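You operate a simulated robot arm through the tools that you are given. There is no shell and no other tool. Be economical: measure what you need, move in short steps, check, and stop when the job is done.

The job below is to be done with a simulated two-armed robot. You get a single attempt, and the scene is never put back.

JOB
Sift the dust out of the petals, holding the sifter box steady.
Fine: shake till no dust shows, then move one scoop into the green tub on the petal board, put the scoop back and push the board's shelf home with the tub on it.
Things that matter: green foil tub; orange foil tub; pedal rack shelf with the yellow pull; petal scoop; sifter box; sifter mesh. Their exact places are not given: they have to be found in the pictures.

Only the result counts: the job must be done as asked and must still hold three seconds after the hand-in. Knocking over, shifting, dropping, spilling or breaking anything else fails it.

ROBOT AND FRAMES
Two 7-joint arms with two-finger parallel grippers on one trunk, on a base that drives. Base frame: it is fixed to the floor where the robot stands at the start and does not move with it; the origin is under the middle of the robot, x ahead of it, y to its left, z up; the surface under the hand at the start is at about z = 85. Readings come in cm, degrees, newtons and seconds.
The left shoulder is at the start at [8, 13.1, 94.7], the right one opposite. With the tool pointing down near the work surface each hand reaches from about 40 to 86 cm from the robot's upright axis, wherever it stands, measured 20 degrees to its own side. Places, roughly: green foil tub (21x16x6 cm) [40, -30, 50]; orange foil tub (20x15x6 cm) [60, -40, 70]; pedal rack shelf with the yellow pull [50, -30, 50]; sifter mesh [60, 20, 90]. Payload 1.57 kg a hand.
The TCP of each hand is the grasp point between the finger pads, 3 cm short of the fingertips. In the tool frame z runs along the fingers and y along their closing line. The gripper opens to 11 cm. The fingers are 2.4 cm wide and 1.2 cm thick; the gripper's body (4.8 by 11.2 cm) begins 7.8 cm behind the TCP.
Orientation is told as [roll, pitch, yaw] about the base's x, y, z axes, in that order, counted from this pose: with the fingers straight down and closing along the base's y, the tool's x points along the base's -x, its y along +y and its z along -z.

CONTROLS
- The arms move only by the tool move_arm. It takes "left_motion", "right_motion" or both (then of equal length, played together; a hand with none holds still); each is a list that holds one entry, the list of rows, each a list of 7 numbers: the turn, a rotation vector about the tool's x, y, z in degrees, then the shift along the tool's x, y, z in mm, then the opening, from 0 (shut) to 1 (fully open). In form: [[[ax, ay, az, x, y, z, hand], ...]]. A call has 1 to 8 rows; each row shifts and turns the commanded pose from where the row before left it, along the tool's axes as they then stand. Rows are played at 5 a second. More than 5 cm and 8.6 degrees between two rows, or a gripper value outside its range, and nothing of the call is played. A pose out of reach is approached as far as the arm can. The call stops where the force on the tool passes 90 N (or 10 N more than at its start, if that is more) or the arm is blocked; 0.2 s more then pass. Each finger travels about 10.8 cm/s and halts on what it meets, pressing with about 36 N; the grip force reading is that of the motor and also rises with nothing between the fingers. The clock runs only during rows and for 0.2 s after the last one: add rows that do not move to give the fingers time. The reply holds the time, the measured pose of the TCP, the force on the tool along the base axes, the opening and the grip force, in the units named above and with some noise, with the torque about the TCP (base axes, N m) and any sound that the robot's microphone picked up.
- Cameras (640 x 400 px; columns grow to the right, rows downward): "scene" is now at [-5.7, -0.9, 140.62]; the picture's right is [-0.13, -0.99, 0.00], its down [-0.68, 0.09, -0.73] and it looks along [0.72, -0.09, -0.69] (base axes); focal length 214 px, centre (320, 200). "left" rides on the left gripper at [7, -1.6, -14.1] in its tool frame; the picture's right is [0.23, 0.97, 0.00], its down [-0.86, 0.20, -0.48] and it looks along [-0.47, 0.11, 0.88] (tool axes); focal length 222 px, centre (320, 200). "right" rides on the right gripper at [7, 1.6, -14.1] in its tool frame; the picture's right is [-0.23, 0.97, 0.00], its down [-0.86, -0.20, -0.48] and it looks along [-0.47, -0.11, 0.88] (tool axes); focal length 222 px, centre (320, 200).
- snapshot(camera): a new picture of that camera. No time passes.
- drive_base(legs): drives the robot by 1 to 6 legs, each [ahead, left, turn to the left] in cm, cm and degrees, along the robot's own axes; the way and the turn of a leg run together, so that a leg with both is an arc; at most 150 cm and 180 degrees a leg. The arms and the cameras ride along, it lands a little off, and it stops where it bumps. It gives what a move gives.
- turn_head(pan, tilt): turns the head with the scene camera to pan (to the left, within 109 degrees either way) and tilt (down, from -29 to 69), counted from straight ahead of the robot. It gives what a move gives.
- measure_at(camera, pixels): for up to 12 pixels [column, row] of the newest picture of that camera ("zoom" is the newest enlarged one), the place [x, y, z] in the base frame of the surface seen there, good to about 0.3 cm. No time passes.
- close_up(camera, box): a new picture of the part [left, top, right, bottom] of that camera's present view, enlarged. No time passes.
- sign_off(): hands the job in; it is judged then, once.

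Keep the steps short. Do not move on a guess: measure, check each grasp and each placing, and mend mistakes. In all there are 80 turns and 78 pictures (those below and enlarged ones count). Leave the grippers open and the arms clear of the work at the hand-in unless told otherwise, and finish with a single line.

The tools are called after "Call:" as a command line: name --argument value ..., lists and objects as JSON in quotes. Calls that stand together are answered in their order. move_arm: Moves the arms, as the interface text tells. Its arguments: {"type":"object","properties":{"left_motion":{"type":"array","items":{"type":"array","items":{"type":"array","items":{"type":"number"}}}},"right_motion":{"type":"array","items":{"type":"array","items":{"type":"array","items":{"type":"number"}}}}},"required":[]} The other tools are called the same way: drive_base (legs) drives the base; turn_head (pan, tilt) turns the head that bears the scene camera; snapshot (camera) takes a picture; measure_at (camera, pixels) gives the place of the surface under pixels of a picture; close_up (camera, box) takes an enlarged picture of a part of a camera's view; sign_off () hands the job in.

At the start:

```text
time_s: 0.0
left_tool_pos: [58.36, 28.16, 118.88]
left_orientation: [-0.1, 0.0, -0.1]
left_wrist_force: [0.5, 0.0, 0.7]
left_ft_torque: [-0.02, 0.0, 0.0]
left_gripper_width: 11.02
left_grip_force: 0.1
right_tool_pos: [53.29, -25.49, 124.42]
right_orientation: [0.0, 0.1, 0.0]
right_wrist_force: [-0.7, 0.8, 0.9]
right_ft_torque: [-0.01, -0.01, 0.0]
right_gripper_width: 10.98
right_grip_force: 0.1
robot x, y, heading: [-0.02, -0.24, 0.1]
head pan, tilt: [-7.2, 43.3]
```

scene: 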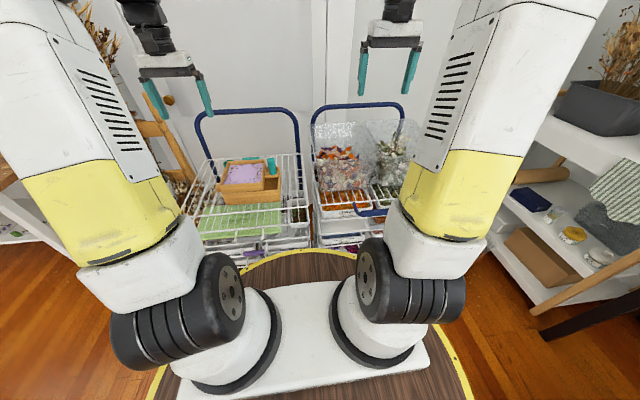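
right: 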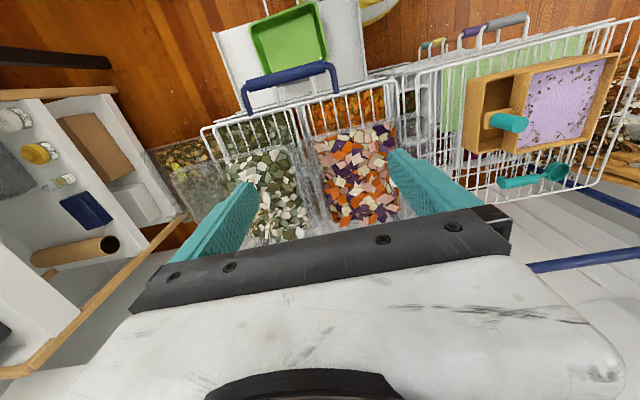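
left: 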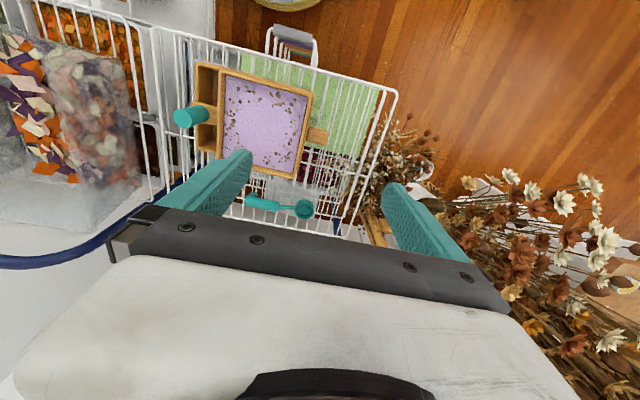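

I see the sifter box (wooden, with a teal knob and lilac mesh with dark dust), a teal scoop, and a green tub on a white board. I'll look closer first.

Call:
close_up --camera "left" --box '[140, 40, 400, 240]'

Call:
close_up --camera "right" --box '[200, 0, 460, 160]'

Call:
close_up --camera "scene" --box '[180, 90, 440, 260]'

Call:
measure_at --camera "left" --pixels '[[226, 74], [309, 92], [222, 152], [292, 178], [265, 120], [188, 117], [205, 112], [304, 209], [275, 205], [250, 202], [200, 70], [318, 135]]'

Call:
measure_at --camera "right" --pixels '[[251, 22], [314, 4], [327, 60], [266, 72], [290, 36], [245, 85], [333, 66], [290, 75], [225, 35], [350, 30], [250, 112], [335, 90]]'

```text
2.00 times, centred on (270, 140) of left
```

zoom: 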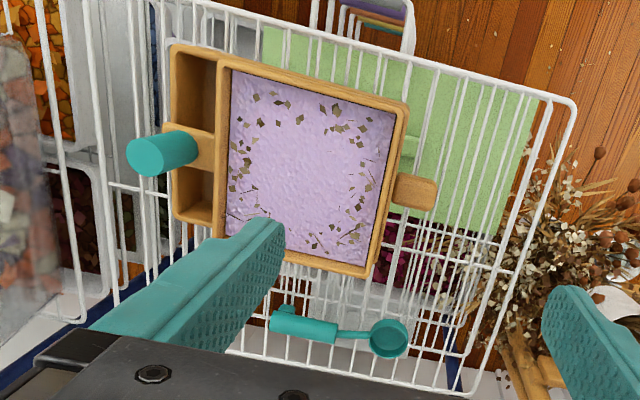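

```text
2.46 times, centred on (330, 80) of right
```

zoom: 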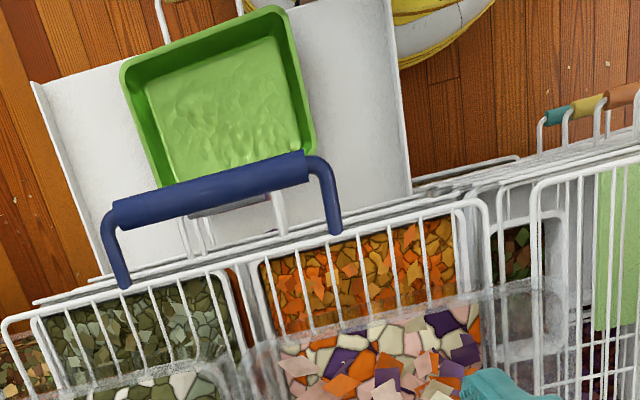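

```text
2.35 times, centred on (310, 175) of scene
```

zoom: 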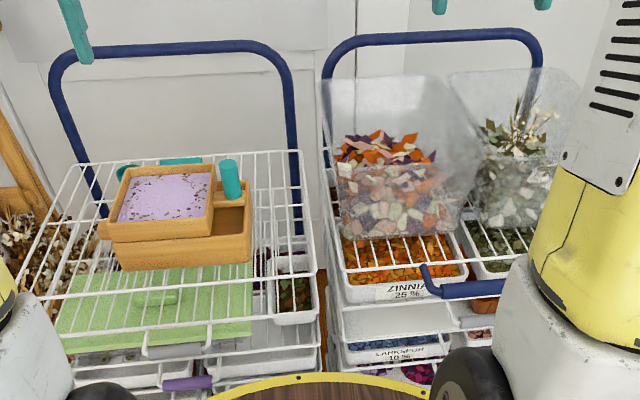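

```text
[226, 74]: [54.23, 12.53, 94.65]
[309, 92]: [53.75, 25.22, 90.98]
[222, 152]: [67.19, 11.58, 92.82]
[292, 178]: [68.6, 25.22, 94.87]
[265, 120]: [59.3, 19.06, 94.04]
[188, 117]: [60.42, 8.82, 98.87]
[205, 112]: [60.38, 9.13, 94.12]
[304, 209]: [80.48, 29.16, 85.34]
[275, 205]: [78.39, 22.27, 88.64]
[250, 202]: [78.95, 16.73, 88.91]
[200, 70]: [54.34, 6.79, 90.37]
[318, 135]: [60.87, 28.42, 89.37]
```

```text
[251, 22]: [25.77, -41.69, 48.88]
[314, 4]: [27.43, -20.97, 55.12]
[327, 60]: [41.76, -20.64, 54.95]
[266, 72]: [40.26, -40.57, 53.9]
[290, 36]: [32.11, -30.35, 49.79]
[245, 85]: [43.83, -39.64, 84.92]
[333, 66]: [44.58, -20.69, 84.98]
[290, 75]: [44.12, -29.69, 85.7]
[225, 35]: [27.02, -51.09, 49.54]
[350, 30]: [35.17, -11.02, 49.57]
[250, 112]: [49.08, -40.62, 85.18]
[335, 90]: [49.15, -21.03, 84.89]
```

The sifter has a teal knob (about [60,9,99]) and a wooden tab on the far side (about [61,28,89]); the scoop lies at [79,22,88]. I'll now turn the head right and down to see the petal board and its shelf.

Call:
turn_head --pan -35 --tilt 60

Call:
snapshot --camera "scene"

```text
time_s: 0.9
left_tool_pos: [58.32, 28.08, 118.91]
left_orientation: [0.0, 0.0, 0.0]
left_wrist_force: [0.3, 0.2, -0.7]
left_ft_torque: [-0.01, 0.04, 0.03]
left_gripper_width: 10.98
left_grip_force: 0.1
right_tool_pos: [53.34, -25.49, 124.42]
right_orientation: [0.0, 0.0, -0.1]
right_wrist_force: [-0.4, 0.4, -0.8]
right_ft_torque: [0.01, -0.05, -0.01]
right_gripper_width: 10.99
right_grip_force: 0.1
robot x, y, heading: [0.41, -0.14, 0.1]
head pan, tilt: [-35.0, 60.0]
```

```text
71 pictures are left
```

scene: 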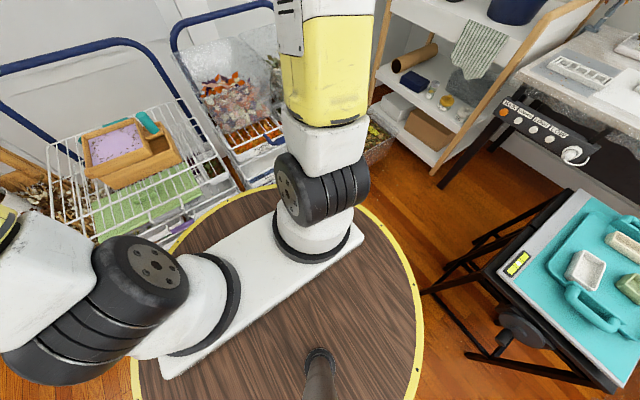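

The right arm hides the board for now; I'll handle that later. Next: turn both hands so the fingers close along x (left yaw -90, right yaw +90) high above everything.

Call:
move_arm --left_motion '[[[0, 0, 8.5, 0, 0, 0, 1], [0, 0, 8.5, 0, 0, 0, 1], [0, 0, 8.5, 0, 0, 0, 1], [0, 0, 8.5, 0, 0, 0, 1], [0, 0, 8.5, 0, 0, 0, 1], [0, 0, 8.5, 0, 0, 0, 1], [0, 0, 8.5, 0, 0, 0, 1], [0, 0, 8.5, 0, 0, 0, 1]]]' --right_motion '[[[0, 0, -8.5, 0, 0, 0, 1], [0, 0, -8.5, 0, 0, 0, 1], [0, 0, -8.5, 0, 0, 0, 1], [0, 0, -8.5, 0, 0, 0, 1], [0, 0, -8.5, 0, 0, 0, 1], [0, 0, -8.5, 0, 0, 0, 1], [0, 0, -8.5, 0, 0, 0, 1], [0, 0, -8.5, 0, 0, 0, 1]]]'

Call:
move_arm --left_motion '[[[0, 0, 7.33, 0, 0, 0, 1], [0, 0, 7.33, 0, 0, 0, 1], [0, 0, 7.33, 0, 0, 0, 1]]]' --right_motion '[[[0, 0, -7.33, 0, 0, 0, 1], [0, 0, -7.33, 0, 0, 0, 1], [0, 0, -7.33, 0, 0, 0, 1]]]'

Call:
snapshot --camera "left"

Call:
snapshot --camera "right"

```text
time_s: 2.7
left_tool_pos: [58.45, 28.1, 118.82]
left_orientation: [0.0, 0.0, -68.1]
left_wrist_force: [0.2, 0.5, -0.5]
left_ft_torque: [0.01, 0.02, 0.0]
left_gripper_width: 10.98
left_grip_force: 0.0
right_tool_pos: [53.27, -25.43, 124.39]
right_orientation: [0.1, 0.1, 68.1]
right_wrist_force: [0.4, -1.0, 0.0]
right_ft_torque: [0.01, 0.04, -0.04]
right_gripper_width: 11.0
right_grip_force: 0.2
robot x, y, heading: [-0.2, 0.0, -0.1]
head pan, tilt: [-35.0, 60.0]
```

```text
time_s: 3.5
left_tool_pos: [58.38, 28.22, 118.86]
left_orientation: [0.0, 0.0, -90.1]
left_wrist_force: [0.4, -0.5, 0.7]
left_ft_torque: [0.05, 0.02, -0.01]
left_gripper_width: 11.0
left_grip_force: 0.1
right_tool_pos: [53.27, -25.5, 124.57]
right_orientation: [0.0, 0.1, 90.1]
right_wrist_force: [0.3, 0.3, 0.4]
right_ft_torque: [-0.01, -0.02, -0.02]
right_gripper_width: 11.01
right_grip_force: 0.1
robot x, y, heading: [-0.01, 0.22, -0.0]
head pan, tilt: [-35.0, 60.0]
```

```text
70 pictures are left
```

left: 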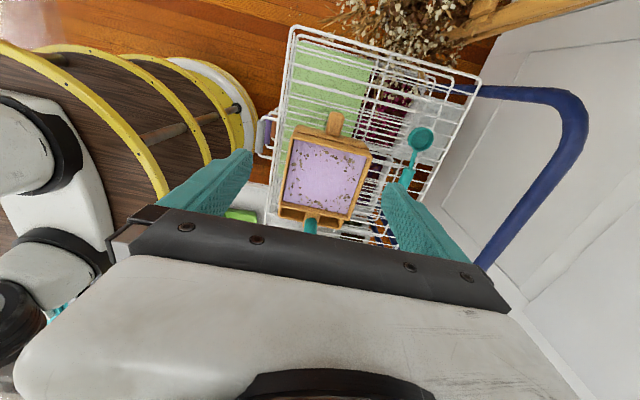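

```text
69 pictures are left
```

right: 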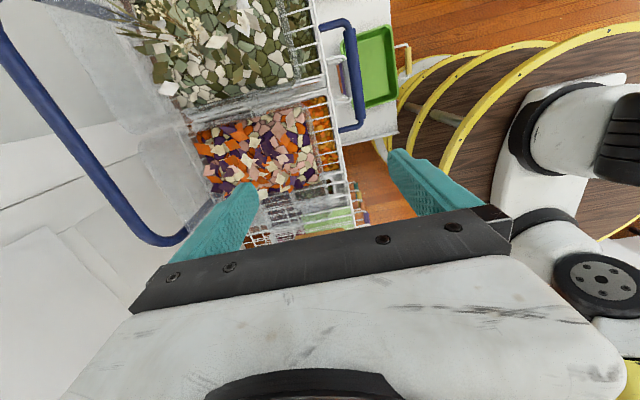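

I see the yellow pull at (403,58) in the right view, on the board under the green tub. Measuring it, plus the tab (335,122), knob and scoop.

Call:
measure_at --camera "right" --pixels '[[410, 58], [403, 45], [403, 76], [392, 30], [396, 130], [390, 28], [397, 98], [358, 60], [345, 25], [358, 130]]'

Call:
close_up --camera "left" --box '[260, 100, 460, 240]'

Call:
measure_at --camera "left" --pixels '[[335, 114], [335, 122], [335, 130], [329, 122], [341, 122], [310, 223], [420, 138], [415, 165], [407, 178], [310, 213], [435, 138], [410, 130]]'

```text
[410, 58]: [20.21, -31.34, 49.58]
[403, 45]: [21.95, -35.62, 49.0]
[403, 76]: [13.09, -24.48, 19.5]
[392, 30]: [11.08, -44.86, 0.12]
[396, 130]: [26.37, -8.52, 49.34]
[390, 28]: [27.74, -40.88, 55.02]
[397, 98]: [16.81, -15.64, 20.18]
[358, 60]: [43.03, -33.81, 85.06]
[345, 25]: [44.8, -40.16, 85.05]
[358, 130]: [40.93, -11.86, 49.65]
```

```text
2.86 times, centred on (360, 170) of left
```

zoom: 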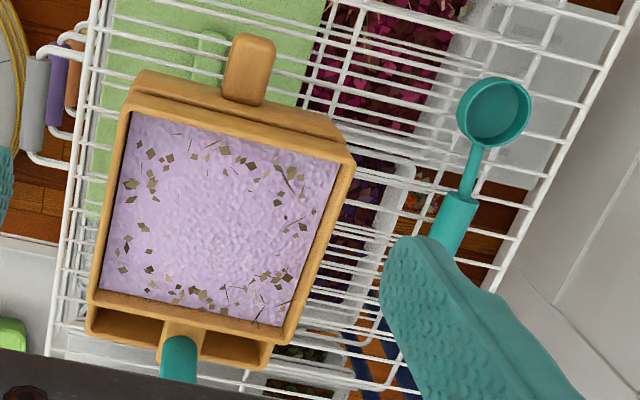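

```text
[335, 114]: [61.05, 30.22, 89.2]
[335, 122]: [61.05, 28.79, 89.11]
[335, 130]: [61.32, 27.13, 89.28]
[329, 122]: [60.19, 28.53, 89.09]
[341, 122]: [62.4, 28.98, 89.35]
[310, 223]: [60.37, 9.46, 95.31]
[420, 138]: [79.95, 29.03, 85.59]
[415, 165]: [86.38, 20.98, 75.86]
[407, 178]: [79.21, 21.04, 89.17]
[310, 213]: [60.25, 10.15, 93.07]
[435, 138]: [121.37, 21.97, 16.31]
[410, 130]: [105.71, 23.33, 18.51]
```

The yellow pull sits at about [20,-31,49.6] on the board's front. The tab is centred at [61.2,29,89.2 top]. I bring the left hand above the tab and the right hand towards the knob, staying high.

Call:
move_arm --left_motion '[[[0, 0, 0, 1.5, 4, 30, 1], [0, 0, 0, 1.5, 4, 30, 1], [0, 0, 0, 1.5, 4, 30, 1], [0, 0, 0, 1.5, 4, 30, 1], [0, 0, 0, 1.5, 4, 30, 1], [0, 0, 0, 1.5, 4, 30, 1], [0, 0, 0, 1.5, 4, 30, 1]]]' --right_motion '[[[0, 0, 0, -48.7, -10, 0, 1], [0, 0, 0, -48.7, -10, 0, 1], [0, 0, 0, -48.7, -10, 0, 1], [0, 0, 0, -48.7, -10, 0, 1], [0, 0, 0, -48.7, -10, 0, 1], [0, 0, 0, -48.7, -10, 0, 1], [0, 0, 0, -48.7, -10, 0, 1]]]'

Call:
snapshot --camera "left"

Call:
snapshot --camera "right"

```text
time_s: 5.1
left_tool_pos: [61.26, 28.96, 97.85]
left_orientation: [0.0, 0.0, -90.0]
left_wrist_force: [0.6, -0.1, -0.6]
left_ft_torque: [0.03, 0.0, -0.02]
left_gripper_width: 10.97
left_grip_force: 0.0
right_tool_pos: [60.28, 8.48, 124.57]
right_orientation: [0.0, 0.1, 89.9]
right_wrist_force: [-0.1, -0.6, 0.2]
right_ft_torque: [0.02, -0.04, -0.02]
right_gripper_width: 10.98
right_grip_force: 0.1
robot x, y, heading: [0.1, 0.37, 0.1]
head pan, tilt: [-35.0, 60.0]
```

```text
67 pictures are left
```

left: 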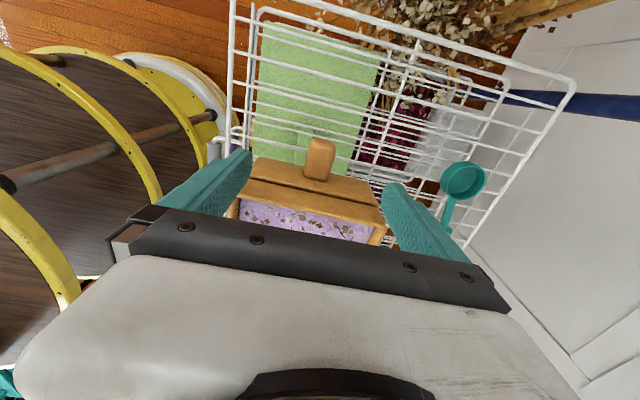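

```text
66 pictures are left
```

right: 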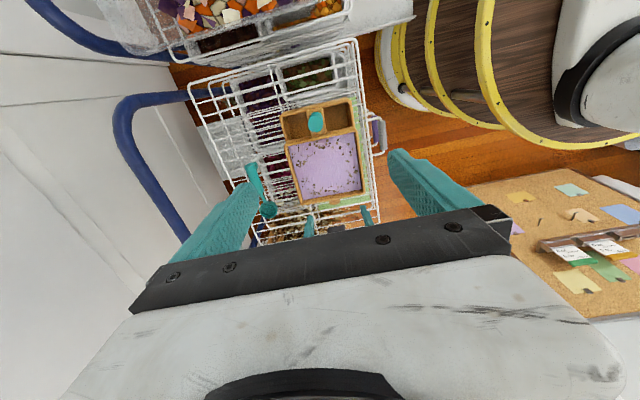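

Measuring the knob in the right view (316,122) and the tab in the left view (320,160).

Call:
close_up --camera "right" --box '[230, 60, 400, 240]'

Call:
measure_at --camera "right" --pixels '[[316, 118], [316, 125], [316, 131], [310, 122], [322, 122], [307, 122], [325, 122], [320, 150], [290, 118], [318, 138]]'

Call:
measure_at --camera "left" --pixels '[[320, 141], [320, 150], [320, 160], [308, 160], [332, 160], [318, 176], [345, 178], [318, 190], [440, 125], [290, 110], [300, 178], [335, 194]]'

```text
2.22 times, centred on (315, 150) of right
```

zoom: 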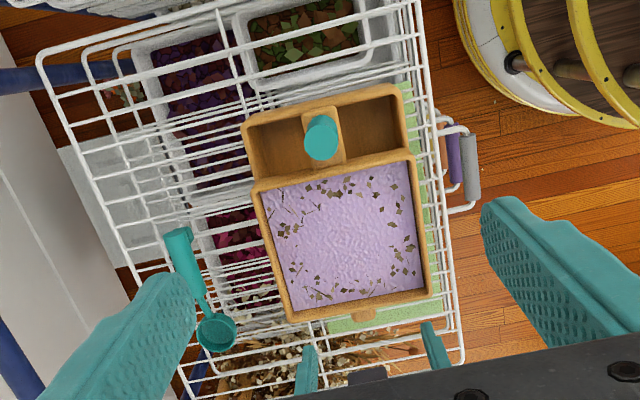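

```text
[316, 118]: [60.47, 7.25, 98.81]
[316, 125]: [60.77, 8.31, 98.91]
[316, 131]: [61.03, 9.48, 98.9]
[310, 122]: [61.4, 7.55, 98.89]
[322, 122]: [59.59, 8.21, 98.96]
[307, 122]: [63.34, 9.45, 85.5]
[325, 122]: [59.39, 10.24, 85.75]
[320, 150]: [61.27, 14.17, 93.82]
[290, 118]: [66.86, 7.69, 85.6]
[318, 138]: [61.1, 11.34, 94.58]
```

```text
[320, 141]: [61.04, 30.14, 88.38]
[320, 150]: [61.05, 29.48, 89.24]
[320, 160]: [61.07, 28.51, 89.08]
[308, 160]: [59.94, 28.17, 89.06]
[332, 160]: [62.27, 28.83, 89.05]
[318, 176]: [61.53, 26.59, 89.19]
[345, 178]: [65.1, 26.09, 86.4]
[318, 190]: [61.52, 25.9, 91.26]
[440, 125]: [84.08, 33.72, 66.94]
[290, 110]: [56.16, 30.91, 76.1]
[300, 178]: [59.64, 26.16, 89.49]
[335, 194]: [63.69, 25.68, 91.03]
```

Knob axis about (60.6, 8.4), top 98.9. Lower left to z≈89.8 around the tab and right to z≈97.7 around the knob, still open.

Call:
move_arm --left_motion '[[[0, 0, 0, 3, 0, 20, 1], [0, 0, 0, 0, 0, 20, 1], [0, 0, 0, 0, 0, 20, 1], [0, 0, 0, 0, 0, 20, 1], [0, 0, 0, 0, 0, 0, 1], [0, 0, 0, 0, 0, 0, 1], [0, 0, 0, 0, 0, 0, 1], [0, 0, 0, 0, 0, 0, 1]]]' --right_motion '[[[0, 0, 0, 0, -3, 33.5, 1], [0, 0, 0, 0, 0, 33.5, 1], [0, 0, 0, 0, 0, 33.5, 1], [0, 0, 0, 0, 0, 33.5, 1], [0, 0, 0, 0, 0, 33.5, 1], [0, 0, 0, 0, 0, 33.5, 1], [0, 0, 0, 0, 0, 33.5, 1], [0, 0, 0, 0, 0, 33.5, 1]]]'

Call:
snapshot --camera "right"

Call:
snapshot --camera "left"

```text
time_s: 6.9
left_tool_pos: [61.08, 29.53, 89.83]
left_orientation: [0.0, -0.1, -90.0]
left_wrist_force: [-0.1, 0.8, 0.0]
left_ft_torque: [-0.02, 0.02, -0.01]
left_gripper_width: 11.0
left_grip_force: 0.0
right_tool_pos: [60.69, 8.67, 97.57]
right_orientation: [-0.1, -0.1, 90.0]
right_wrist_force: [-0.5, -0.6, 0.0]
right_ft_torque: [0.0, -0.05, 0.0]
right_gripper_width: 11.0
right_grip_force: 0.3
robot x, y, heading: [0.15, 0.14, -0.0]
head pan, tilt: [-35.0, 60.0]
```

```text
64 pictures are left
```

right: 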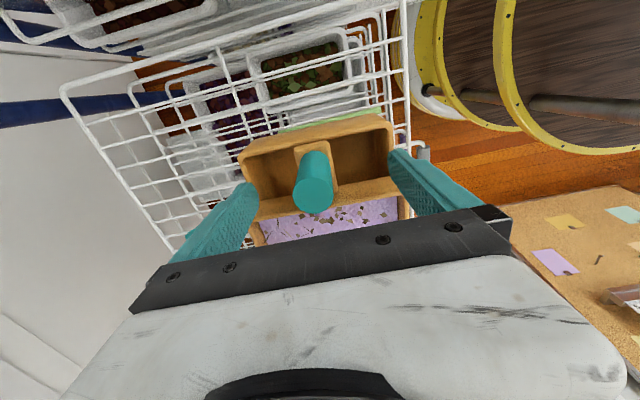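

```text
63 pictures are left
```

left: 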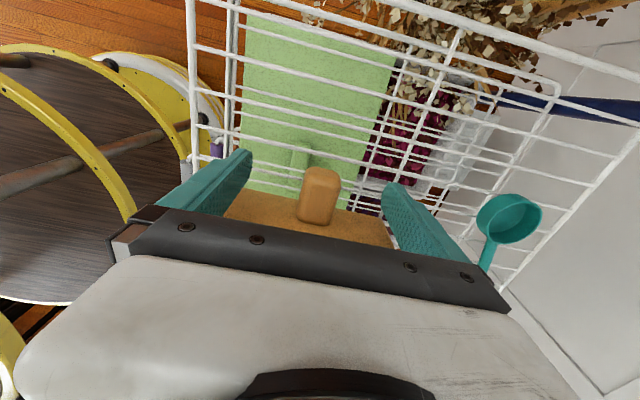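

Both hands straddle their grips. Closing both now.

Call:
move_arm --left_motion '[[[0, 0, 0, 0, 0, 0, 0.4], [0, 0, 0, 0, 0, 0, 0.1], [0, 0, 0, 0, 0, 0, 0], [0, 0, 0, 0, 0, 0, 0], [0, 0, 0, 0, 0, 0, 0]]]' --right_motion '[[[0, 0, 0, 0, 0, 0, 0.4], [0, 0, 0, 0, 0, 0, 0.1], [0, 0, 0, 0, 0, 0, 0], [0, 0, 0, 0, 0, 0, 0], [0, 0, 0, 0, 0, 0, 0]]]'

```text
time_s: 8.1
left_tool_pos: [61.29, 29.47, 89.92]
left_orientation: [0.0, 0.1, -90.0]
left_wrist_force: [-1.2, 0.4, 4.2]
left_ft_torque: [-0.02, 0.05, -0.79]
left_gripper_width: 2.94
left_grip_force: 36.4
right_tool_pos: [60.7, 8.56, 97.38]
right_orientation: [0.0, 0.0, 90.0]
right_wrist_force: [3.6, 0.8, -0.3]
right_ft_torque: [-0.09, -0.03, 0.05]
right_gripper_width: 2.65
right_grip_force: 35.9
robot x, y, heading: [-0.06, -0.04, 0.1]
head pan, tilt: [-35.0, 60.0]
```

Both are gripped (2.94 and 2.65 cm). A gentle first slide of the sieve along -y, 10 mm, to read forces.

Call:
move_arm --right_motion '[[[0, 0, 0, 5, 0, 0, 0], [0, 0, 0, 5, 0, 0, 0], [0, 0, 0, 0, 0, 0, 0]]]'

Call:
turn_head --pan 12 --tilt 45

Call:
snapshot --camera "scene"

```text
time_s: 8.9
left_tool_pos: [61.17, 29.48, 89.73]
left_orientation: [-0.1, 0.0, -90.0]
left_wrist_force: [-3.9, -0.8, 6.7]
left_ft_torque: [-1.01, 0.16, -0.85]
left_gripper_width: 2.95
left_grip_force: 35.9
right_tool_pos: [60.58, 7.55, 97.56]
right_orientation: [0.0, 0.0, 90.0]
right_wrist_force: [3.0, 0.6, -1.5]
right_ft_torque: [0.02, -0.11, 0.19]
right_gripper_width: 2.63
right_grip_force: 36.0
robot x, y, heading: [0.35, 0.07, 0.4]
head pan, tilt: [-35.0, 60.0]
```

```text
time_s: 10.1
left_tool_pos: [61.18, 29.51, 89.88]
left_orientation: [0.0, 0.0, -90.0]
left_wrist_force: [-3.8, -1.6, 6.4]
left_ft_torque: [-0.44, 0.06, -0.71]
left_gripper_width: 2.94
left_grip_force: 36.1
right_tool_pos: [60.56, 7.59, 97.63]
right_orientation: [0.0, -0.1, 90.0]
right_wrist_force: [3.5, 0.0, -3.9]
right_ft_torque: [-0.81, -0.07, 0.02]
right_gripper_width: 2.66
right_grip_force: 35.9
robot x, y, heading: [-0.02, -0.05, -0.1]
head pan, tilt: [12.0, 45.0]
```

```text
62 pictures are left
```

scene: 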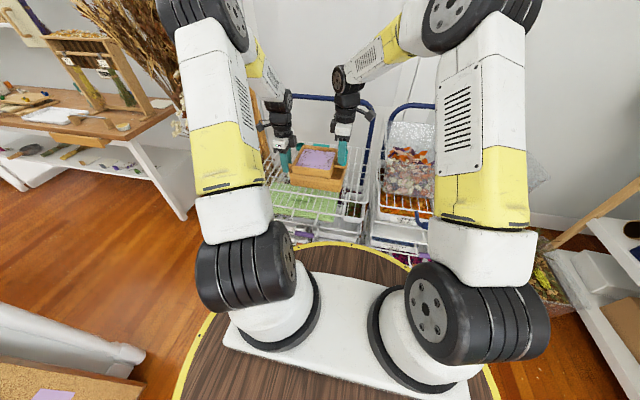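

The sieve slides with little force. Now shaking: eight alternating strokes of 20 mm between y≈7.6 and 5.6.

Call:
move_arm --right_motion '[[[0, 0, 0, 20, 0, 0, 0], [0, 0, 0, -20, 0, 0, 0], [0, 0, 0, 20, 0, 0, 0], [0, 0, 0, -20, 0, 0, 0], [0, 0, 0, 20, 0, 0, 0], [0, 0, 0, -20, 0, 0, 0], [0, 0, 0, 20, 0, 0, 0], [0, 0, 0, -20, 0, 0, 0]]]'

Call:
close_up --camera "scene" --box '[270, 130, 370, 200]'

Call:
close_up --camera "right" --box '[230, 120, 410, 240]'

```text
time_s: 11.9
left_tool_pos: [61.15, 29.6, 89.83]
left_orientation: [-0.1, 0.1, -90.1]
left_wrist_force: [-4.0, 2.8, 0.8]
left_ft_torque: [0.06, 0.03, -0.93]
left_gripper_width: 2.99
left_grip_force: 36.2
right_tool_pos: [60.64, 7.56, 97.68]
right_orientation: [-0.1, 0.1, 90.0]
right_wrist_force: [4.5, -1.5, 0.4]
right_ft_torque: [0.41, -0.23, -0.12]
right_gripper_width: 2.66
right_grip_force: 36.2
robot x, y, heading: [-0.07, 0.34, 0.3]
head pan, tilt: [12.0, 45.0]
```

```text
5.71 times, centred on (320, 165) of scene
```

zoom: 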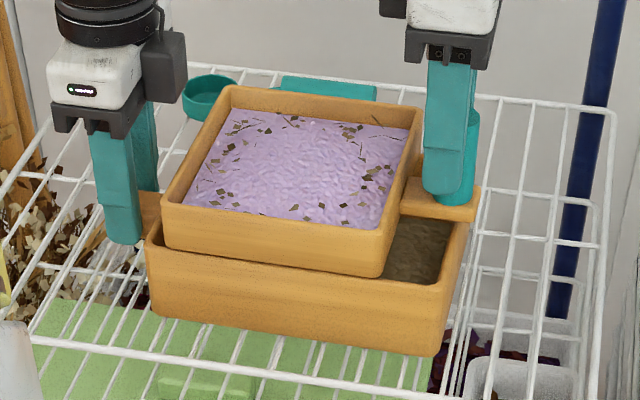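

```text
3.33 times, centred on (320, 180) of right
```

zoom: 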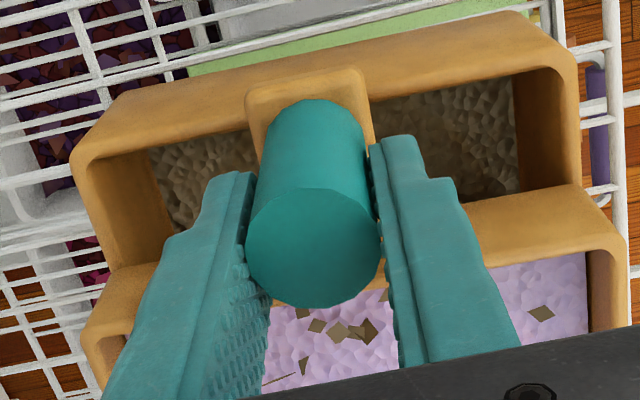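

Dust now lies in the box below and less shows on the petals. More shaking.

Call:
move_arm --right_motion '[[[0, 0, 0, 20, 0, 0, 0], [0, 0, 0, -20, 0, 0, 0], [0, 0, 0, 20, 0, 0, 0], [0, 0, 0, -20, 0, 0, 0], [0, 0, 0, 20, 0, 0, 0], [0, 0, 0, -20, 0, 0, 0], [0, 0, 0, 20, 0, 0, 0], [0, 0, 0, -20, 0, 0, 0]]]'

Call:
move_arm --right_motion '[[[0, 0, 0, 20, 0, 0, 0], [0, 0, 0, -20, 0, 0, 0], [0, 0, 0, 20, 0, 0, 0], [0, 0, 0, -20, 0, 0, 0], [0, 0, 0, 20, 0, 0, 0], [0, 0, 0, -20, 0, 0, 0], [0, 0, 0, 20, 0, 0, 0], [0, 0, 0, -20, 0, 0, 0]]]'

Call:
close_up --camera "scene" --box '[270, 130, 370, 200]'

```text
time_s: 13.7
left_tool_pos: [61.26, 29.56, 89.85]
left_orientation: [-0.1, 0.0, -90.0]
left_wrist_force: [-4.1, 2.5, -0.1]
left_ft_torque: [-0.21, 0.04, -0.93]
left_gripper_width: 2.99
left_grip_force: 36.2
right_tool_pos: [60.63, 7.67, 97.75]
right_orientation: [0.0, -0.1, 89.9]
right_wrist_force: [4.6, -2.1, -0.3]
right_ft_torque: [0.18, -0.22, -0.22]
right_gripper_width: 2.62
right_grip_force: 35.3
robot x, y, heading: [0.01, -0.05, -0.2]
head pan, tilt: [12.0, 45.0]
```

```text
time_s: 15.5
left_tool_pos: [61.18, 29.57, 89.84]
left_orientation: [-0.1, 0.0, -90.0]
left_wrist_force: [-4.7, 2.7, -0.6]
left_ft_torque: [0.02, -0.03, -0.82]
left_gripper_width: 2.97
left_grip_force: 36.1
right_tool_pos: [60.65, 7.64, 97.58]
right_orientation: [0.0, 0.0, 89.9]
right_wrist_force: [4.9, -2.8, 0.1]
right_ft_torque: [0.19, -0.12, -0.17]
right_gripper_width: 2.63
right_grip_force: 36.2
robot x, y, heading: [-0.3, 0.09, -0.1]
head pan, tilt: [12.0, 45.0]
```

```text
5.71 times, centred on (320, 165) of scene
```

zoom: 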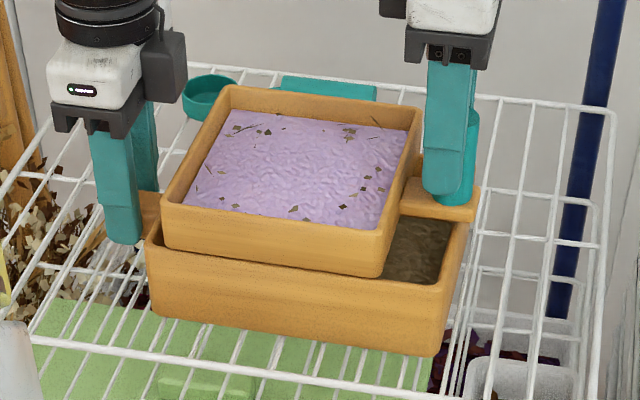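

Clearly fewer specks. I'll continue with slightly bigger strokes (25 mm).

Call:
move_arm --right_motion '[[[0, 0, 0, 25, 0, 0, 0], [0, 0, 0, -25, 0, 0, 0], [0, 0, 0, 25, 0, 0, 0], [0, 0, 0, -25, 0, 0, 0], [0, 0, 0, 25, 0, 0, 0], [0, 0, 0, -25, 0, 0, 0], [0, 0, 0, 25, 0, 0, 0], [0, 0, 0, -25, 0, 0, 0]]]'

Call:
move_arm --right_motion '[[[0, 0, 0, 25, 0, 0, 0], [0, 0, 0, -25, 0, 0, 0], [0, 0, 0, 25, 0, 0, 0], [0, 0, 0, -25, 0, 0, 0], [0, 0, 0, 25, 0, 0, 0], [0, 0, 0, -25, 0, 0, 0], [0, 0, 0, 25, 0, 0, 0], [0, 0, 0, -25, 0, 0, 0]]]'

Call:
move_arm --right_motion '[[[0, 0, 0, 25, 0, 0, 0], [0, 0, 0, -25, 0, 0, 0], [0, 0, 0, 25, 0, 0, 0], [0, 0, 0, -25, 0, 0, 0], [0, 0, 0, 25, 0, 0, 0], [0, 0, 0, -25, 0, 0, 0], [0, 0, 0, 25, 0, 0, 0], [0, 0, 0, -25, 0, 0, 0]]]'

Call:
close_up --camera "scene" --box '[270, 130, 370, 200]'

```text
time_s: 17.3
left_tool_pos: [61.13, 29.58, 89.82]
left_orientation: [-0.1, 0.0, -90.0]
left_wrist_force: [-3.0, 2.2, 0.4]
left_ft_torque: [-0.21, -0.01, -0.79]
left_gripper_width: 2.99
left_grip_force: 36.2
right_tool_pos: [60.7, 7.51, 97.61]
right_orientation: [0.0, 0.1, 89.9]
right_wrist_force: [3.5, -1.9, 0.1]
right_ft_torque: [-0.18, -0.26, -0.06]
right_gripper_width: 2.64
right_grip_force: 36.1
robot x, y, heading: [-0.06, 0.11, -0.3]
head pan, tilt: [12.0, 45.0]
```

```text
time_s: 19.1
left_tool_pos: [61.1, 29.54, 89.85]
left_orientation: [-0.2, 0.0, -90.0]
left_wrist_force: [-3.4, 3.7, 0.3]
left_ft_torque: [-0.01, 0.08, -0.84]
left_gripper_width: 2.98
left_grip_force: 35.8
right_tool_pos: [60.62, 7.5, 97.54]
right_orientation: [0.0, 0.1, 89.8]
right_wrist_force: [3.1, -2.1, -0.4]
right_ft_torque: [0.27, -0.16, -0.12]
right_gripper_width: 2.65
right_grip_force: 36.3
robot x, y, heading: [-0.07, 0.15, -0.1]
head pan, tilt: [12.0, 45.0]
```

```text
time_s: 20.9
left_tool_pos: [61.13, 29.46, 89.9]
left_orientation: [-0.2, 0.0, -90.0]
left_wrist_force: [-5.3, 2.6, 0.1]
left_ft_torque: [-0.3, 0.03, -0.8]
left_gripper_width: 3.01
left_grip_force: 35.6
right_tool_pos: [60.56, 7.62, 97.54]
right_orientation: [0.1, 0.1, 89.8]
right_wrist_force: [4.2, -2.9, -0.1]
right_ft_torque: [-0.04, -0.35, -0.12]
right_gripper_width: 2.65
right_grip_force: 36.1
robot x, y, heading: [0.19, 0.2, 0.1]
head pan, tilt: [12.0, 45.0]
```

```text
5.71 times, centred on (320, 165) of scene
```

zoom: 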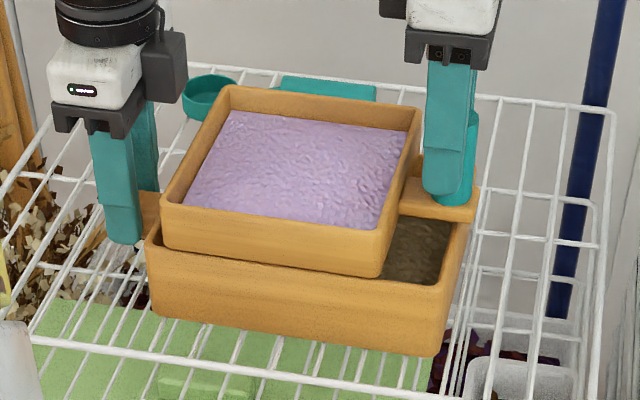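

No dust shows from here. One more round for safety, sliding the sieve back to its start position (y≈8.6) at the end, then open both hands.

Call:
move_arm --right_motion '[[[0, 0, 0, 25, 0, 0, 0], [0, 0, 0, -25, 0, 0, 0], [0, 0, 0, 25, 0, 0, 0], [0, 0, 0, -25, 0, 0, 0], [0, 0, 0, 25, 0, 0, 0], [0, 0, 0, -25, 0, 0, 0], [0, 0, 0, -9, 0, 0, 0], [0, 0, 0, 0, 0, 0, 0]]]'

Call:
move_arm --left_motion '[[[0, 0, 0, 0, 0, 0, 0.5], [0, 0, 0, 0, 0, 0, 1], [0, 0, 0, 0, 0, 0, 1], [0, 0, 0, 0, 0, 0, 1]]]' --right_motion '[[[0, 0, 0, 0, 0, 0, 0.5], [0, 0, 0, 0, 0, 0, 1], [0, 0, 0, 0, 0, 0, 1], [0, 0, 0, 0, 0, 0, 1]]]'

Call:
move_arm --left_motion '[[[0, 0, 0, 0, 0, -30, 1], [0, 0, 0, 0, 0, -40, 1], [0, 0, 0, 0, 0, -40, 1], [0, 0, 0, 0, 0, -40, 1], [0, 0, 0, 0, 0, -40, 1], [0, 0, 0, 0, 0, -40, 1], [0, 0, 0, 0, 0, -40, 1]]]' --right_motion '[[[0, 0, 0, 0, 0, -30, 1], [0, 0, 0, 0, 0, -30, 1], [0, 0, 0, 0, 0, -30, 1], [0, 0, 0, 0, 0, -30, 1], [0, 0, 0, 0, 0, -30, 1], [0, 0, 0, 0, 0, -40, 1], [0, 0, 0, 0, 0, -40, 1]]]'

Call:
snapshot --camera "left"

Call:
close_up --camera "right" --box '[230, 60, 400, 240]'

```text
time_s: 22.7
left_tool_pos: [61.16, 29.53, 89.86]
left_orientation: [0.1, 0.0, -90.0]
left_wrist_force: [-5.8, 2.6, 1.8]
left_ft_torque: [0.5, -0.09, -1.0]
left_gripper_width: 2.97
left_grip_force: 35.6
right_tool_pos: [60.65, 8.47, 97.6]
right_orientation: [0.1, 0.0, 89.9]
right_wrist_force: [5.3, -1.8, -0.2]
right_ft_torque: [-0.87, -0.19, -0.27]
right_gripper_width: 2.64
right_grip_force: 35.8
robot x, y, heading: [0.09, 0.0, 0.1]
head pan, tilt: [12.0, 45.0]
```

```text
time_s: 23.7
left_tool_pos: [61.31, 29.5, 89.89]
left_orientation: [0.0, 0.0, -90.0]
left_wrist_force: [0.0, -0.1, -0.6]
left_ft_torque: [0.01, 0.0, 0.0]
left_gripper_width: 11.0
left_grip_force: 0.2
right_tool_pos: [60.54, 8.5, 97.61]
right_orientation: [0.0, 0.0, 90.0]
right_wrist_force: [-0.5, -0.2, 0.0]
right_ft_torque: [-0.01, 0.03, -0.01]
right_gripper_width: 11.0
right_grip_force: 0.0
robot x, y, heading: [0.37, -0.0, 0.0]
head pan, tilt: [12.0, 45.0]
```

```text
time_s: 25.3
left_tool_pos: [61.19, 29.54, 116.86]
left_orientation: [0.0, 0.1, -90.0]
left_wrist_force: [-0.4, -0.5, 0.1]
left_ft_torque: [-0.03, 0.04, 0.02]
left_gripper_width: 11.0
left_grip_force: 0.1
right_tool_pos: [60.53, 8.6, 120.69]
right_orientation: [0.1, 0.0, 90.1]
right_wrist_force: [0.5, -0.3, -0.1]
right_ft_torque: [0.01, 0.03, 0.03]
right_gripper_width: 11.01
right_grip_force: 0.1
robot x, y, heading: [-0.23, 0.17, 0.1]
head pan, tilt: [12.0, 45.0]
```

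```text
57 pictures are left
```

left: 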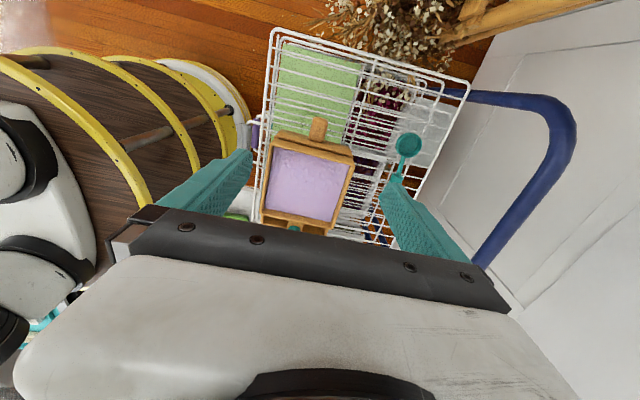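

```text
2.22 times, centred on (315, 150) of right
```

zoom: 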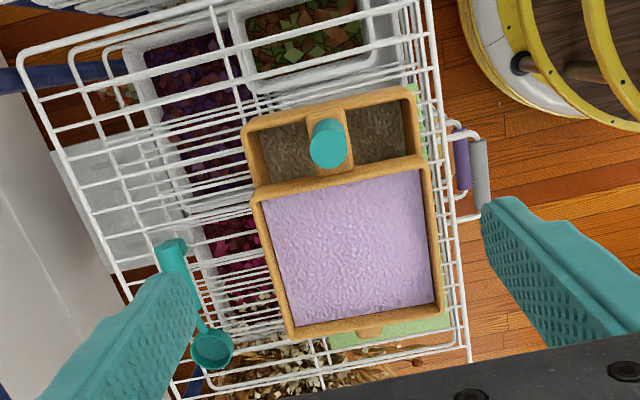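

The mesh is clean. Now the scoop: I move the right hand back out of the way and bring the left hand over the scoop handle at about (79,20), z≈106, for a look.

Call:
move_arm --left_motion '[[[0, 0, 0, -13, 25, 10, 1], [0, 0, 0, -13, 25, 10, 1], [0, 0, 0, -13, 25, 10, 1], [0, 0, 0, -13, 25, 10, 1], [0, 0, 0, -13, 25, 10, 1], [0, 0, 0, -13, 25, 10, 1], [0, 0, 0, -13, 25, 10, 1]]]' --right_motion '[[[0, 0, 0, 48.7, 10, 0, 1], [0, 0, 0, 48.7, 10, 0, 1], [0, 0, 0, 48.7, 10, 0, 1], [0, 0, 0, 48.7, 10, 0, 1], [0, 0, 0, 48.7, 10, 0, 1], [0, 0, 0, 48.7, 10, 0, 1], [0, 0, 0, 48.7, 10, 0, 1]]]'

Call:
snapshot --camera "left"

Call:
close_up --camera "scene" --box '[270, 110, 390, 190]'

```text
time_s: 26.9
left_tool_pos: [78.02, 20.23, 109.58]
left_orientation: [0.1, 0.0, -89.8]
left_wrist_force: [-0.6, -0.2, 0.0]
left_ft_torque: [-0.05, -0.02, 0.01]
left_gripper_width: 11.02
left_grip_force: 0.1
left hand out of reach, approached as far as the arm can: row 7
right_tool_pos: [53.61, -25.7, 120.62]
right_orientation: [0.0, 0.0, 90.1]
right_wrist_force: [-0.5, 0.0, 0.5]
right_ft_torque: [-0.03, -0.04, 0.04]
right_gripper_width: 11.0
right_grip_force: 0.1
robot x, y, heading: [0.18, 0.19, -0.1]
head pan, tilt: [12.0, 45.0]
```

```text
55 pictures are left
```

left: 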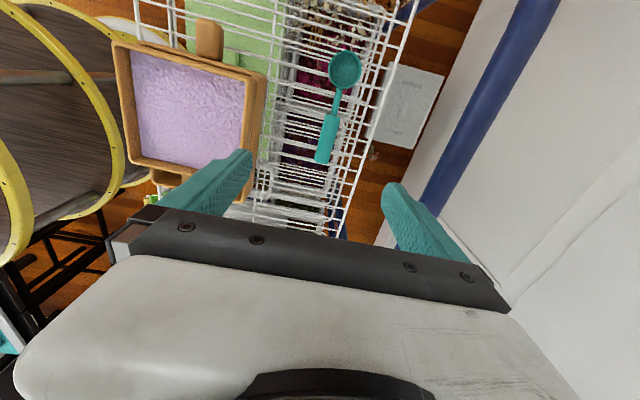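

```text
5.00 times, centred on (330, 150) of scene
```

zoom: 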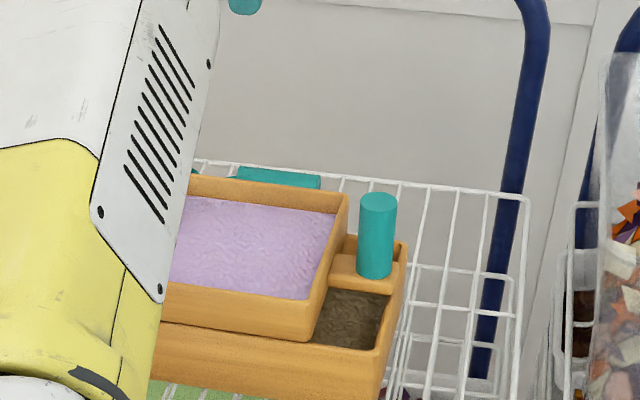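

Slightly out of reach at x 78. I measure the scoop now and the blue rail, then will drive ahead a little.

Call:
measure_at --camera "left" --pixels '[[345, 70], [333, 60], [359, 72], [346, 52], [343, 88], [338, 98], [331, 118], [325, 137], [320, 158], [327, 125], [450, 170], [310, 175]]'

Call:
close_up --camera "left" --box '[270, 30, 410, 190]'

```text
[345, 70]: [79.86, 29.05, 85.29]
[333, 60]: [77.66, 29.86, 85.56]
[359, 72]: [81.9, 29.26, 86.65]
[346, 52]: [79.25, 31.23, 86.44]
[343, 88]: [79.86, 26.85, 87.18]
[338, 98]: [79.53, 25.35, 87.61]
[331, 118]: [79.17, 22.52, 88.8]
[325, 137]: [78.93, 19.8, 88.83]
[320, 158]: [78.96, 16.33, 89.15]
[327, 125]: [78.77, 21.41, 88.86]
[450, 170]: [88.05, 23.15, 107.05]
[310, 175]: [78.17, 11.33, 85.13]
```

```text
2.50 times, centred on (340, 110) of left
```

zoom: 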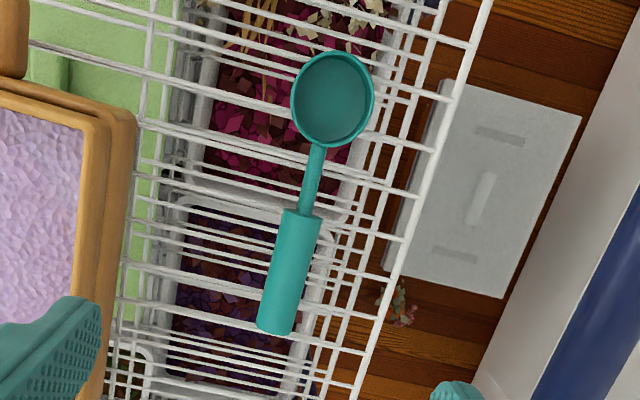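

Handle: axis from (79.5,25) to (78.8,16.2), top z 88.9; grasp planned at (79.0,20.3,88.9). The blue rail is at x≈88, so I retract the hand 6 cm, then drive 6 cm ahead.

Call:
move_arm --left_motion '[[[0, 0, 4.9, 0, -35, 0, 0.5], [0, 0, 0, 0, -35, 0, 0.5]]]'

Call:
drive_base --legs '[[6, 0, 0]]'

```text
time_s: 27.5
left_tool_pos: [71.23, 20.61, 109.44]
left_orientation: [0.0, 0.0, -95.0]
left_wrist_force: [0.4, 0.5, -1.1]
left_ft_torque: [0.02, 0.03, -0.02]
left_gripper_width: 5.49
left_grip_force: 0.0
right_tool_pos: [53.81, -25.77, 120.48]
right_orientation: [0.1, 0.0, 90.0]
right_wrist_force: [-0.1, -0.3, -0.2]
right_ft_torque: [0.05, 0.04, -0.02]
right_gripper_width: 11.01
right_grip_force: 0.0
robot x, y, heading: [-0.04, 0.01, -0.0]
head pan, tilt: [12.0, 45.0]
```

```text
time_s: 28.4
left_tool_pos: [77.13, 20.6, 109.64]
left_orientation: [0.0, 0.0, -94.9]
left_wrist_force: [-0.1, -1.0, 0.7]
left_ft_torque: [0.02, -0.01, -0.03]
left_gripper_width: 5.5
left_grip_force: 0.1
right_tool_pos: [59.74, -25.73, 120.63]
right_orientation: [0.0, -0.1, 89.9]
right_wrist_force: [0.7, -0.6, 0.1]
right_ft_torque: [-0.01, 0.01, -0.05]
right_gripper_width: 10.98
right_grip_force: 0.1
robot x, y, heading: [6.04, 0.0, 0.1]
head pan, tilt: [12.0, 45.0]
```

Landed at +6.0. Now align over the handle and lower to z≈93, then look.

Call:
move_arm --left_motion '[[[0, 0, 0, -1, 10, 0, 0.5], [0, 0, 0, 0, 9, 34, 0.5], [0, 0, 0, 0, 0, 44, 0.5], [0, 0, 0, 0, 0, 44, 0.5], [0, 0, 0, 0, 0, 44, 0.5]]]'

Call:
snapshot --camera "left"

Call:
measure_at --camera "left" --pixels '[[320, 160], [320, 140], [320, 120], [320, 100]]'

```text
time_s: 29.6
left_tool_pos: [78.94, 20.27, 92.84]
left_orientation: [0.0, 0.0, -95.0]
left_wrist_force: [0.0, 0.0, -0.2]
left_ft_torque: [0.01, -0.01, -0.04]
left_gripper_width: 5.51
left_grip_force: 0.2
right_tool_pos: [59.73, -25.7, 120.69]
right_orientation: [0.0, 0.0, 90.0]
right_wrist_force: [-1.0, -0.3, -0.3]
right_ft_torque: [0.0, -0.03, 0.01]
right_gripper_width: 11.03
right_grip_force: 0.0
robot x, y, heading: [5.73, 0.02, -0.1]
head pan, tilt: [12.0, 45.0]
```

```text
52 pictures are left
```

left: 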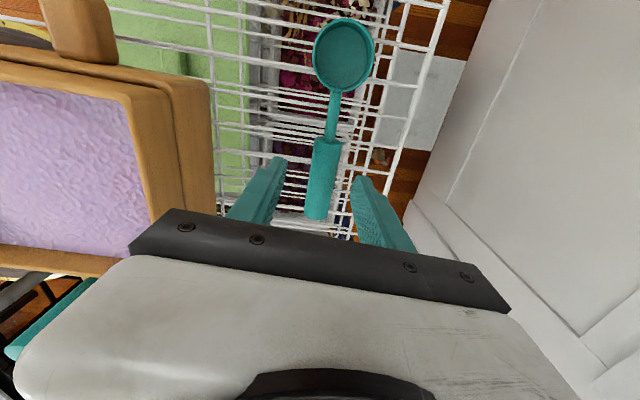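

```text
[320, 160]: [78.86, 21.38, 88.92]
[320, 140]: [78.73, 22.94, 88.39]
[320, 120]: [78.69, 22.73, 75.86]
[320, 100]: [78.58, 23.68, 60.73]
```

Fingers straddle the handle well. Lower 39 mm and close.

Call:
move_arm --left_motion '[[[0, 0, 0, 0, 0, 20, 0.5], [0, 0, 0, 0, 0, 19, 0.5], [0, 0, 0, 0, 0, 0, 0.2], [0, 0, 0, 0, 0, 0, 0], [0, 0, 0, 0, 0, 0, 0], [0, 0, 0, 0, 0, 0, 0]]]'

Call:
snapshot --camera "left"

```text
time_s: 31.0
left_tool_pos: [79.14, 20.25, 89.23]
left_orientation: [-0.1, 0.0, -94.9]
left_wrist_force: [-0.1, -0.1, -0.4]
left_ft_torque: [-0.01, 0.02, -0.01]
left_gripper_width: 2.35
left_grip_force: 35.2
right_tool_pos: [59.56, -25.65, 120.73]
right_orientation: [0.0, 0.0, 89.9]
right_wrist_force: [0.2, -0.3, -0.2]
right_ft_torque: [0.0, 0.01, 0.01]
right_gripper_width: 11.01
right_grip_force: 0.0
robot x, y, heading: [6.13, -0.11, 0.2]
head pan, tilt: [12.0, 45.0]
```

```text
51 pictures are left
```

left: 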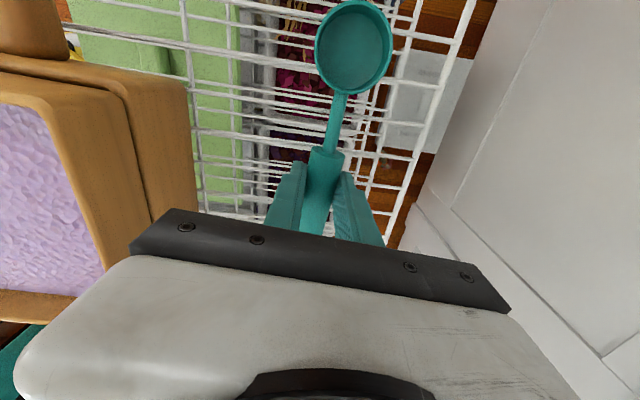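

Scoop handle is gripped (2.35 cm; home pose (79.1,20.25,89.1), yaw -95). Lift 18 cm straight, then start turning it so the bowl points at the robot.

Call:
move_arm --left_motion '[[[0, 0, 0, 0, 0, -20, 0], [0, 0, 0, 0, 0, -40, 0], [0, 0, 0, 0, 0, -40, 0], [0, 0, 0, 0, 0, -40, 0], [0, 0, 0, 0, 0, -40, 0], [0, 0, 0, 0, -20, 0, 0], [0, 0, 0, 0, -30, 0, 0]]]'

Call:
snapshot --camera "left"

```text
time_s: 32.6
left_tool_pos: [74.04, 20.73, 107.26]
left_orientation: [-0.1, 0.0, -94.9]
left_wrist_force: [-0.3, 0.0, -1.2]
left_ft_torque: [0.0, 0.01, 0.01]
left_gripper_width: 2.36
left_grip_force: 36.2
right_tool_pos: [59.7, -25.64, 120.66]
right_orientation: [0.0, 0.0, 90.1]
right_wrist_force: [0.5, 0.3, 1.1]
right_ft_torque: [0.01, 0.01, 0.0]
right_gripper_width: 11.0
right_grip_force: 0.1
robot x, y, heading: [5.85, 0.41, -0.2]
head pan, tilt: [12.0, 45.0]
```

```text
50 pictures are left
```

left: 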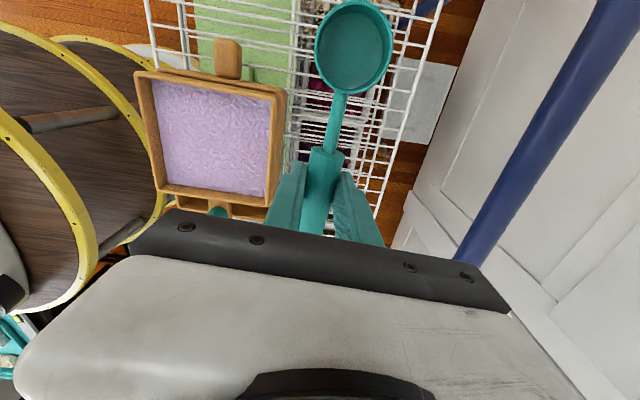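

Scoop held firmly. Measuring mesh corners, rims, and the bowl.

Call:
measure_at --camera "left" --pixels '[[158, 86], [268, 100], [260, 190], [172, 180], [215, 140], [145, 80], [280, 93], [160, 188], [353, 50], [353, 5], [353, 91], [318, 47]]'

Call:
move_arm --left_motion '[[[0, 0, -8.5, 0, 0, 0, 0], [0, 0, -8.5, 0, 0, 0, 0], [0, 0, -8.5, 0, 0, 0, 0], [0, 0, -8.5, 0, 0, 0, 0], [0, 0, -8.5, 0, 0, 0, 0], [0, 0, -8.5, 0, 0, 0, 0], [0, 0, -8.5, 0, 0, 0, 0], [0, 0, -8.5, 0, 0, 0, 0]]]'

Call:
move_arm --left_motion '[[[0, 0, -8.5, 0, 0, 0, 0], [0, 0, -8.5, 0, 0, 0, 0], [0, 0, -8.5, 0, 0, 0, 0], [0, 0, -1.5, 0, 0, 0, 0]]]'

Call:
snapshot --camera "left"

```text
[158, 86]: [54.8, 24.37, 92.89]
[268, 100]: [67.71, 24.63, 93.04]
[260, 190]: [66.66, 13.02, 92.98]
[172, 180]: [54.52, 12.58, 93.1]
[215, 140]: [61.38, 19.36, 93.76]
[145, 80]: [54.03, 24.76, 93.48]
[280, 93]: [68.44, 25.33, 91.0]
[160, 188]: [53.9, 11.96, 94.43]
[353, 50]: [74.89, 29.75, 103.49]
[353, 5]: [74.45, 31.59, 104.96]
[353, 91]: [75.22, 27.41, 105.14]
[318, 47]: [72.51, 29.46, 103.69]
```

```text
time_s: 34.4
left_tool_pos: [74.1, 20.72, 107.17]
left_orientation: [0.1, 0.0, -26.8]
left_wrist_force: [0.3, 0.4, -0.2]
left_ft_torque: [-0.02, -0.05, -0.06]
left_gripper_width: 2.39
left_grip_force: 35.7
right_tool_pos: [59.78, -25.67, 120.68]
right_orientation: [0.0, 0.0, 90.0]
right_wrist_force: [0.4, -0.4, -0.7]
right_ft_torque: [0.01, -0.01, -0.01]
right_gripper_width: 10.99
right_grip_force: 0.2
robot x, y, heading: [5.92, -0.19, 0.3]
head pan, tilt: [12.0, 45.0]
```

```text
time_s: 35.4
left_tool_pos: [74.07, 20.65, 107.25]
left_orientation: [-0.1, 0.0, 0.2]
left_wrist_force: [0.8, 0.8, -0.4]
left_ft_torque: [-0.02, -0.01, 0.0]
left_gripper_width: 2.39
left_grip_force: 35.2
right_tool_pos: [59.63, -25.57, 120.52]
right_orientation: [0.0, 0.0, 90.0]
right_wrist_force: [-0.4, -0.2, -0.2]
right_ft_torque: [-0.01, 0.0, -0.02]
right_gripper_width: 10.98
right_grip_force: 0.1
robot x, y, heading: [5.71, 0.08, -0.0]
head pan, tilt: [12.0, 45.0]
```

```text
49 pictures are left
```

left: 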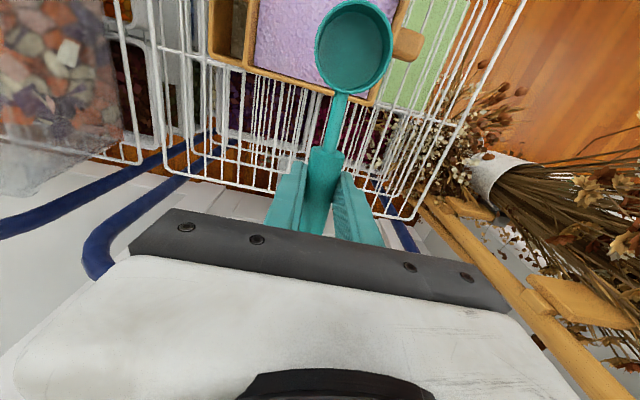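

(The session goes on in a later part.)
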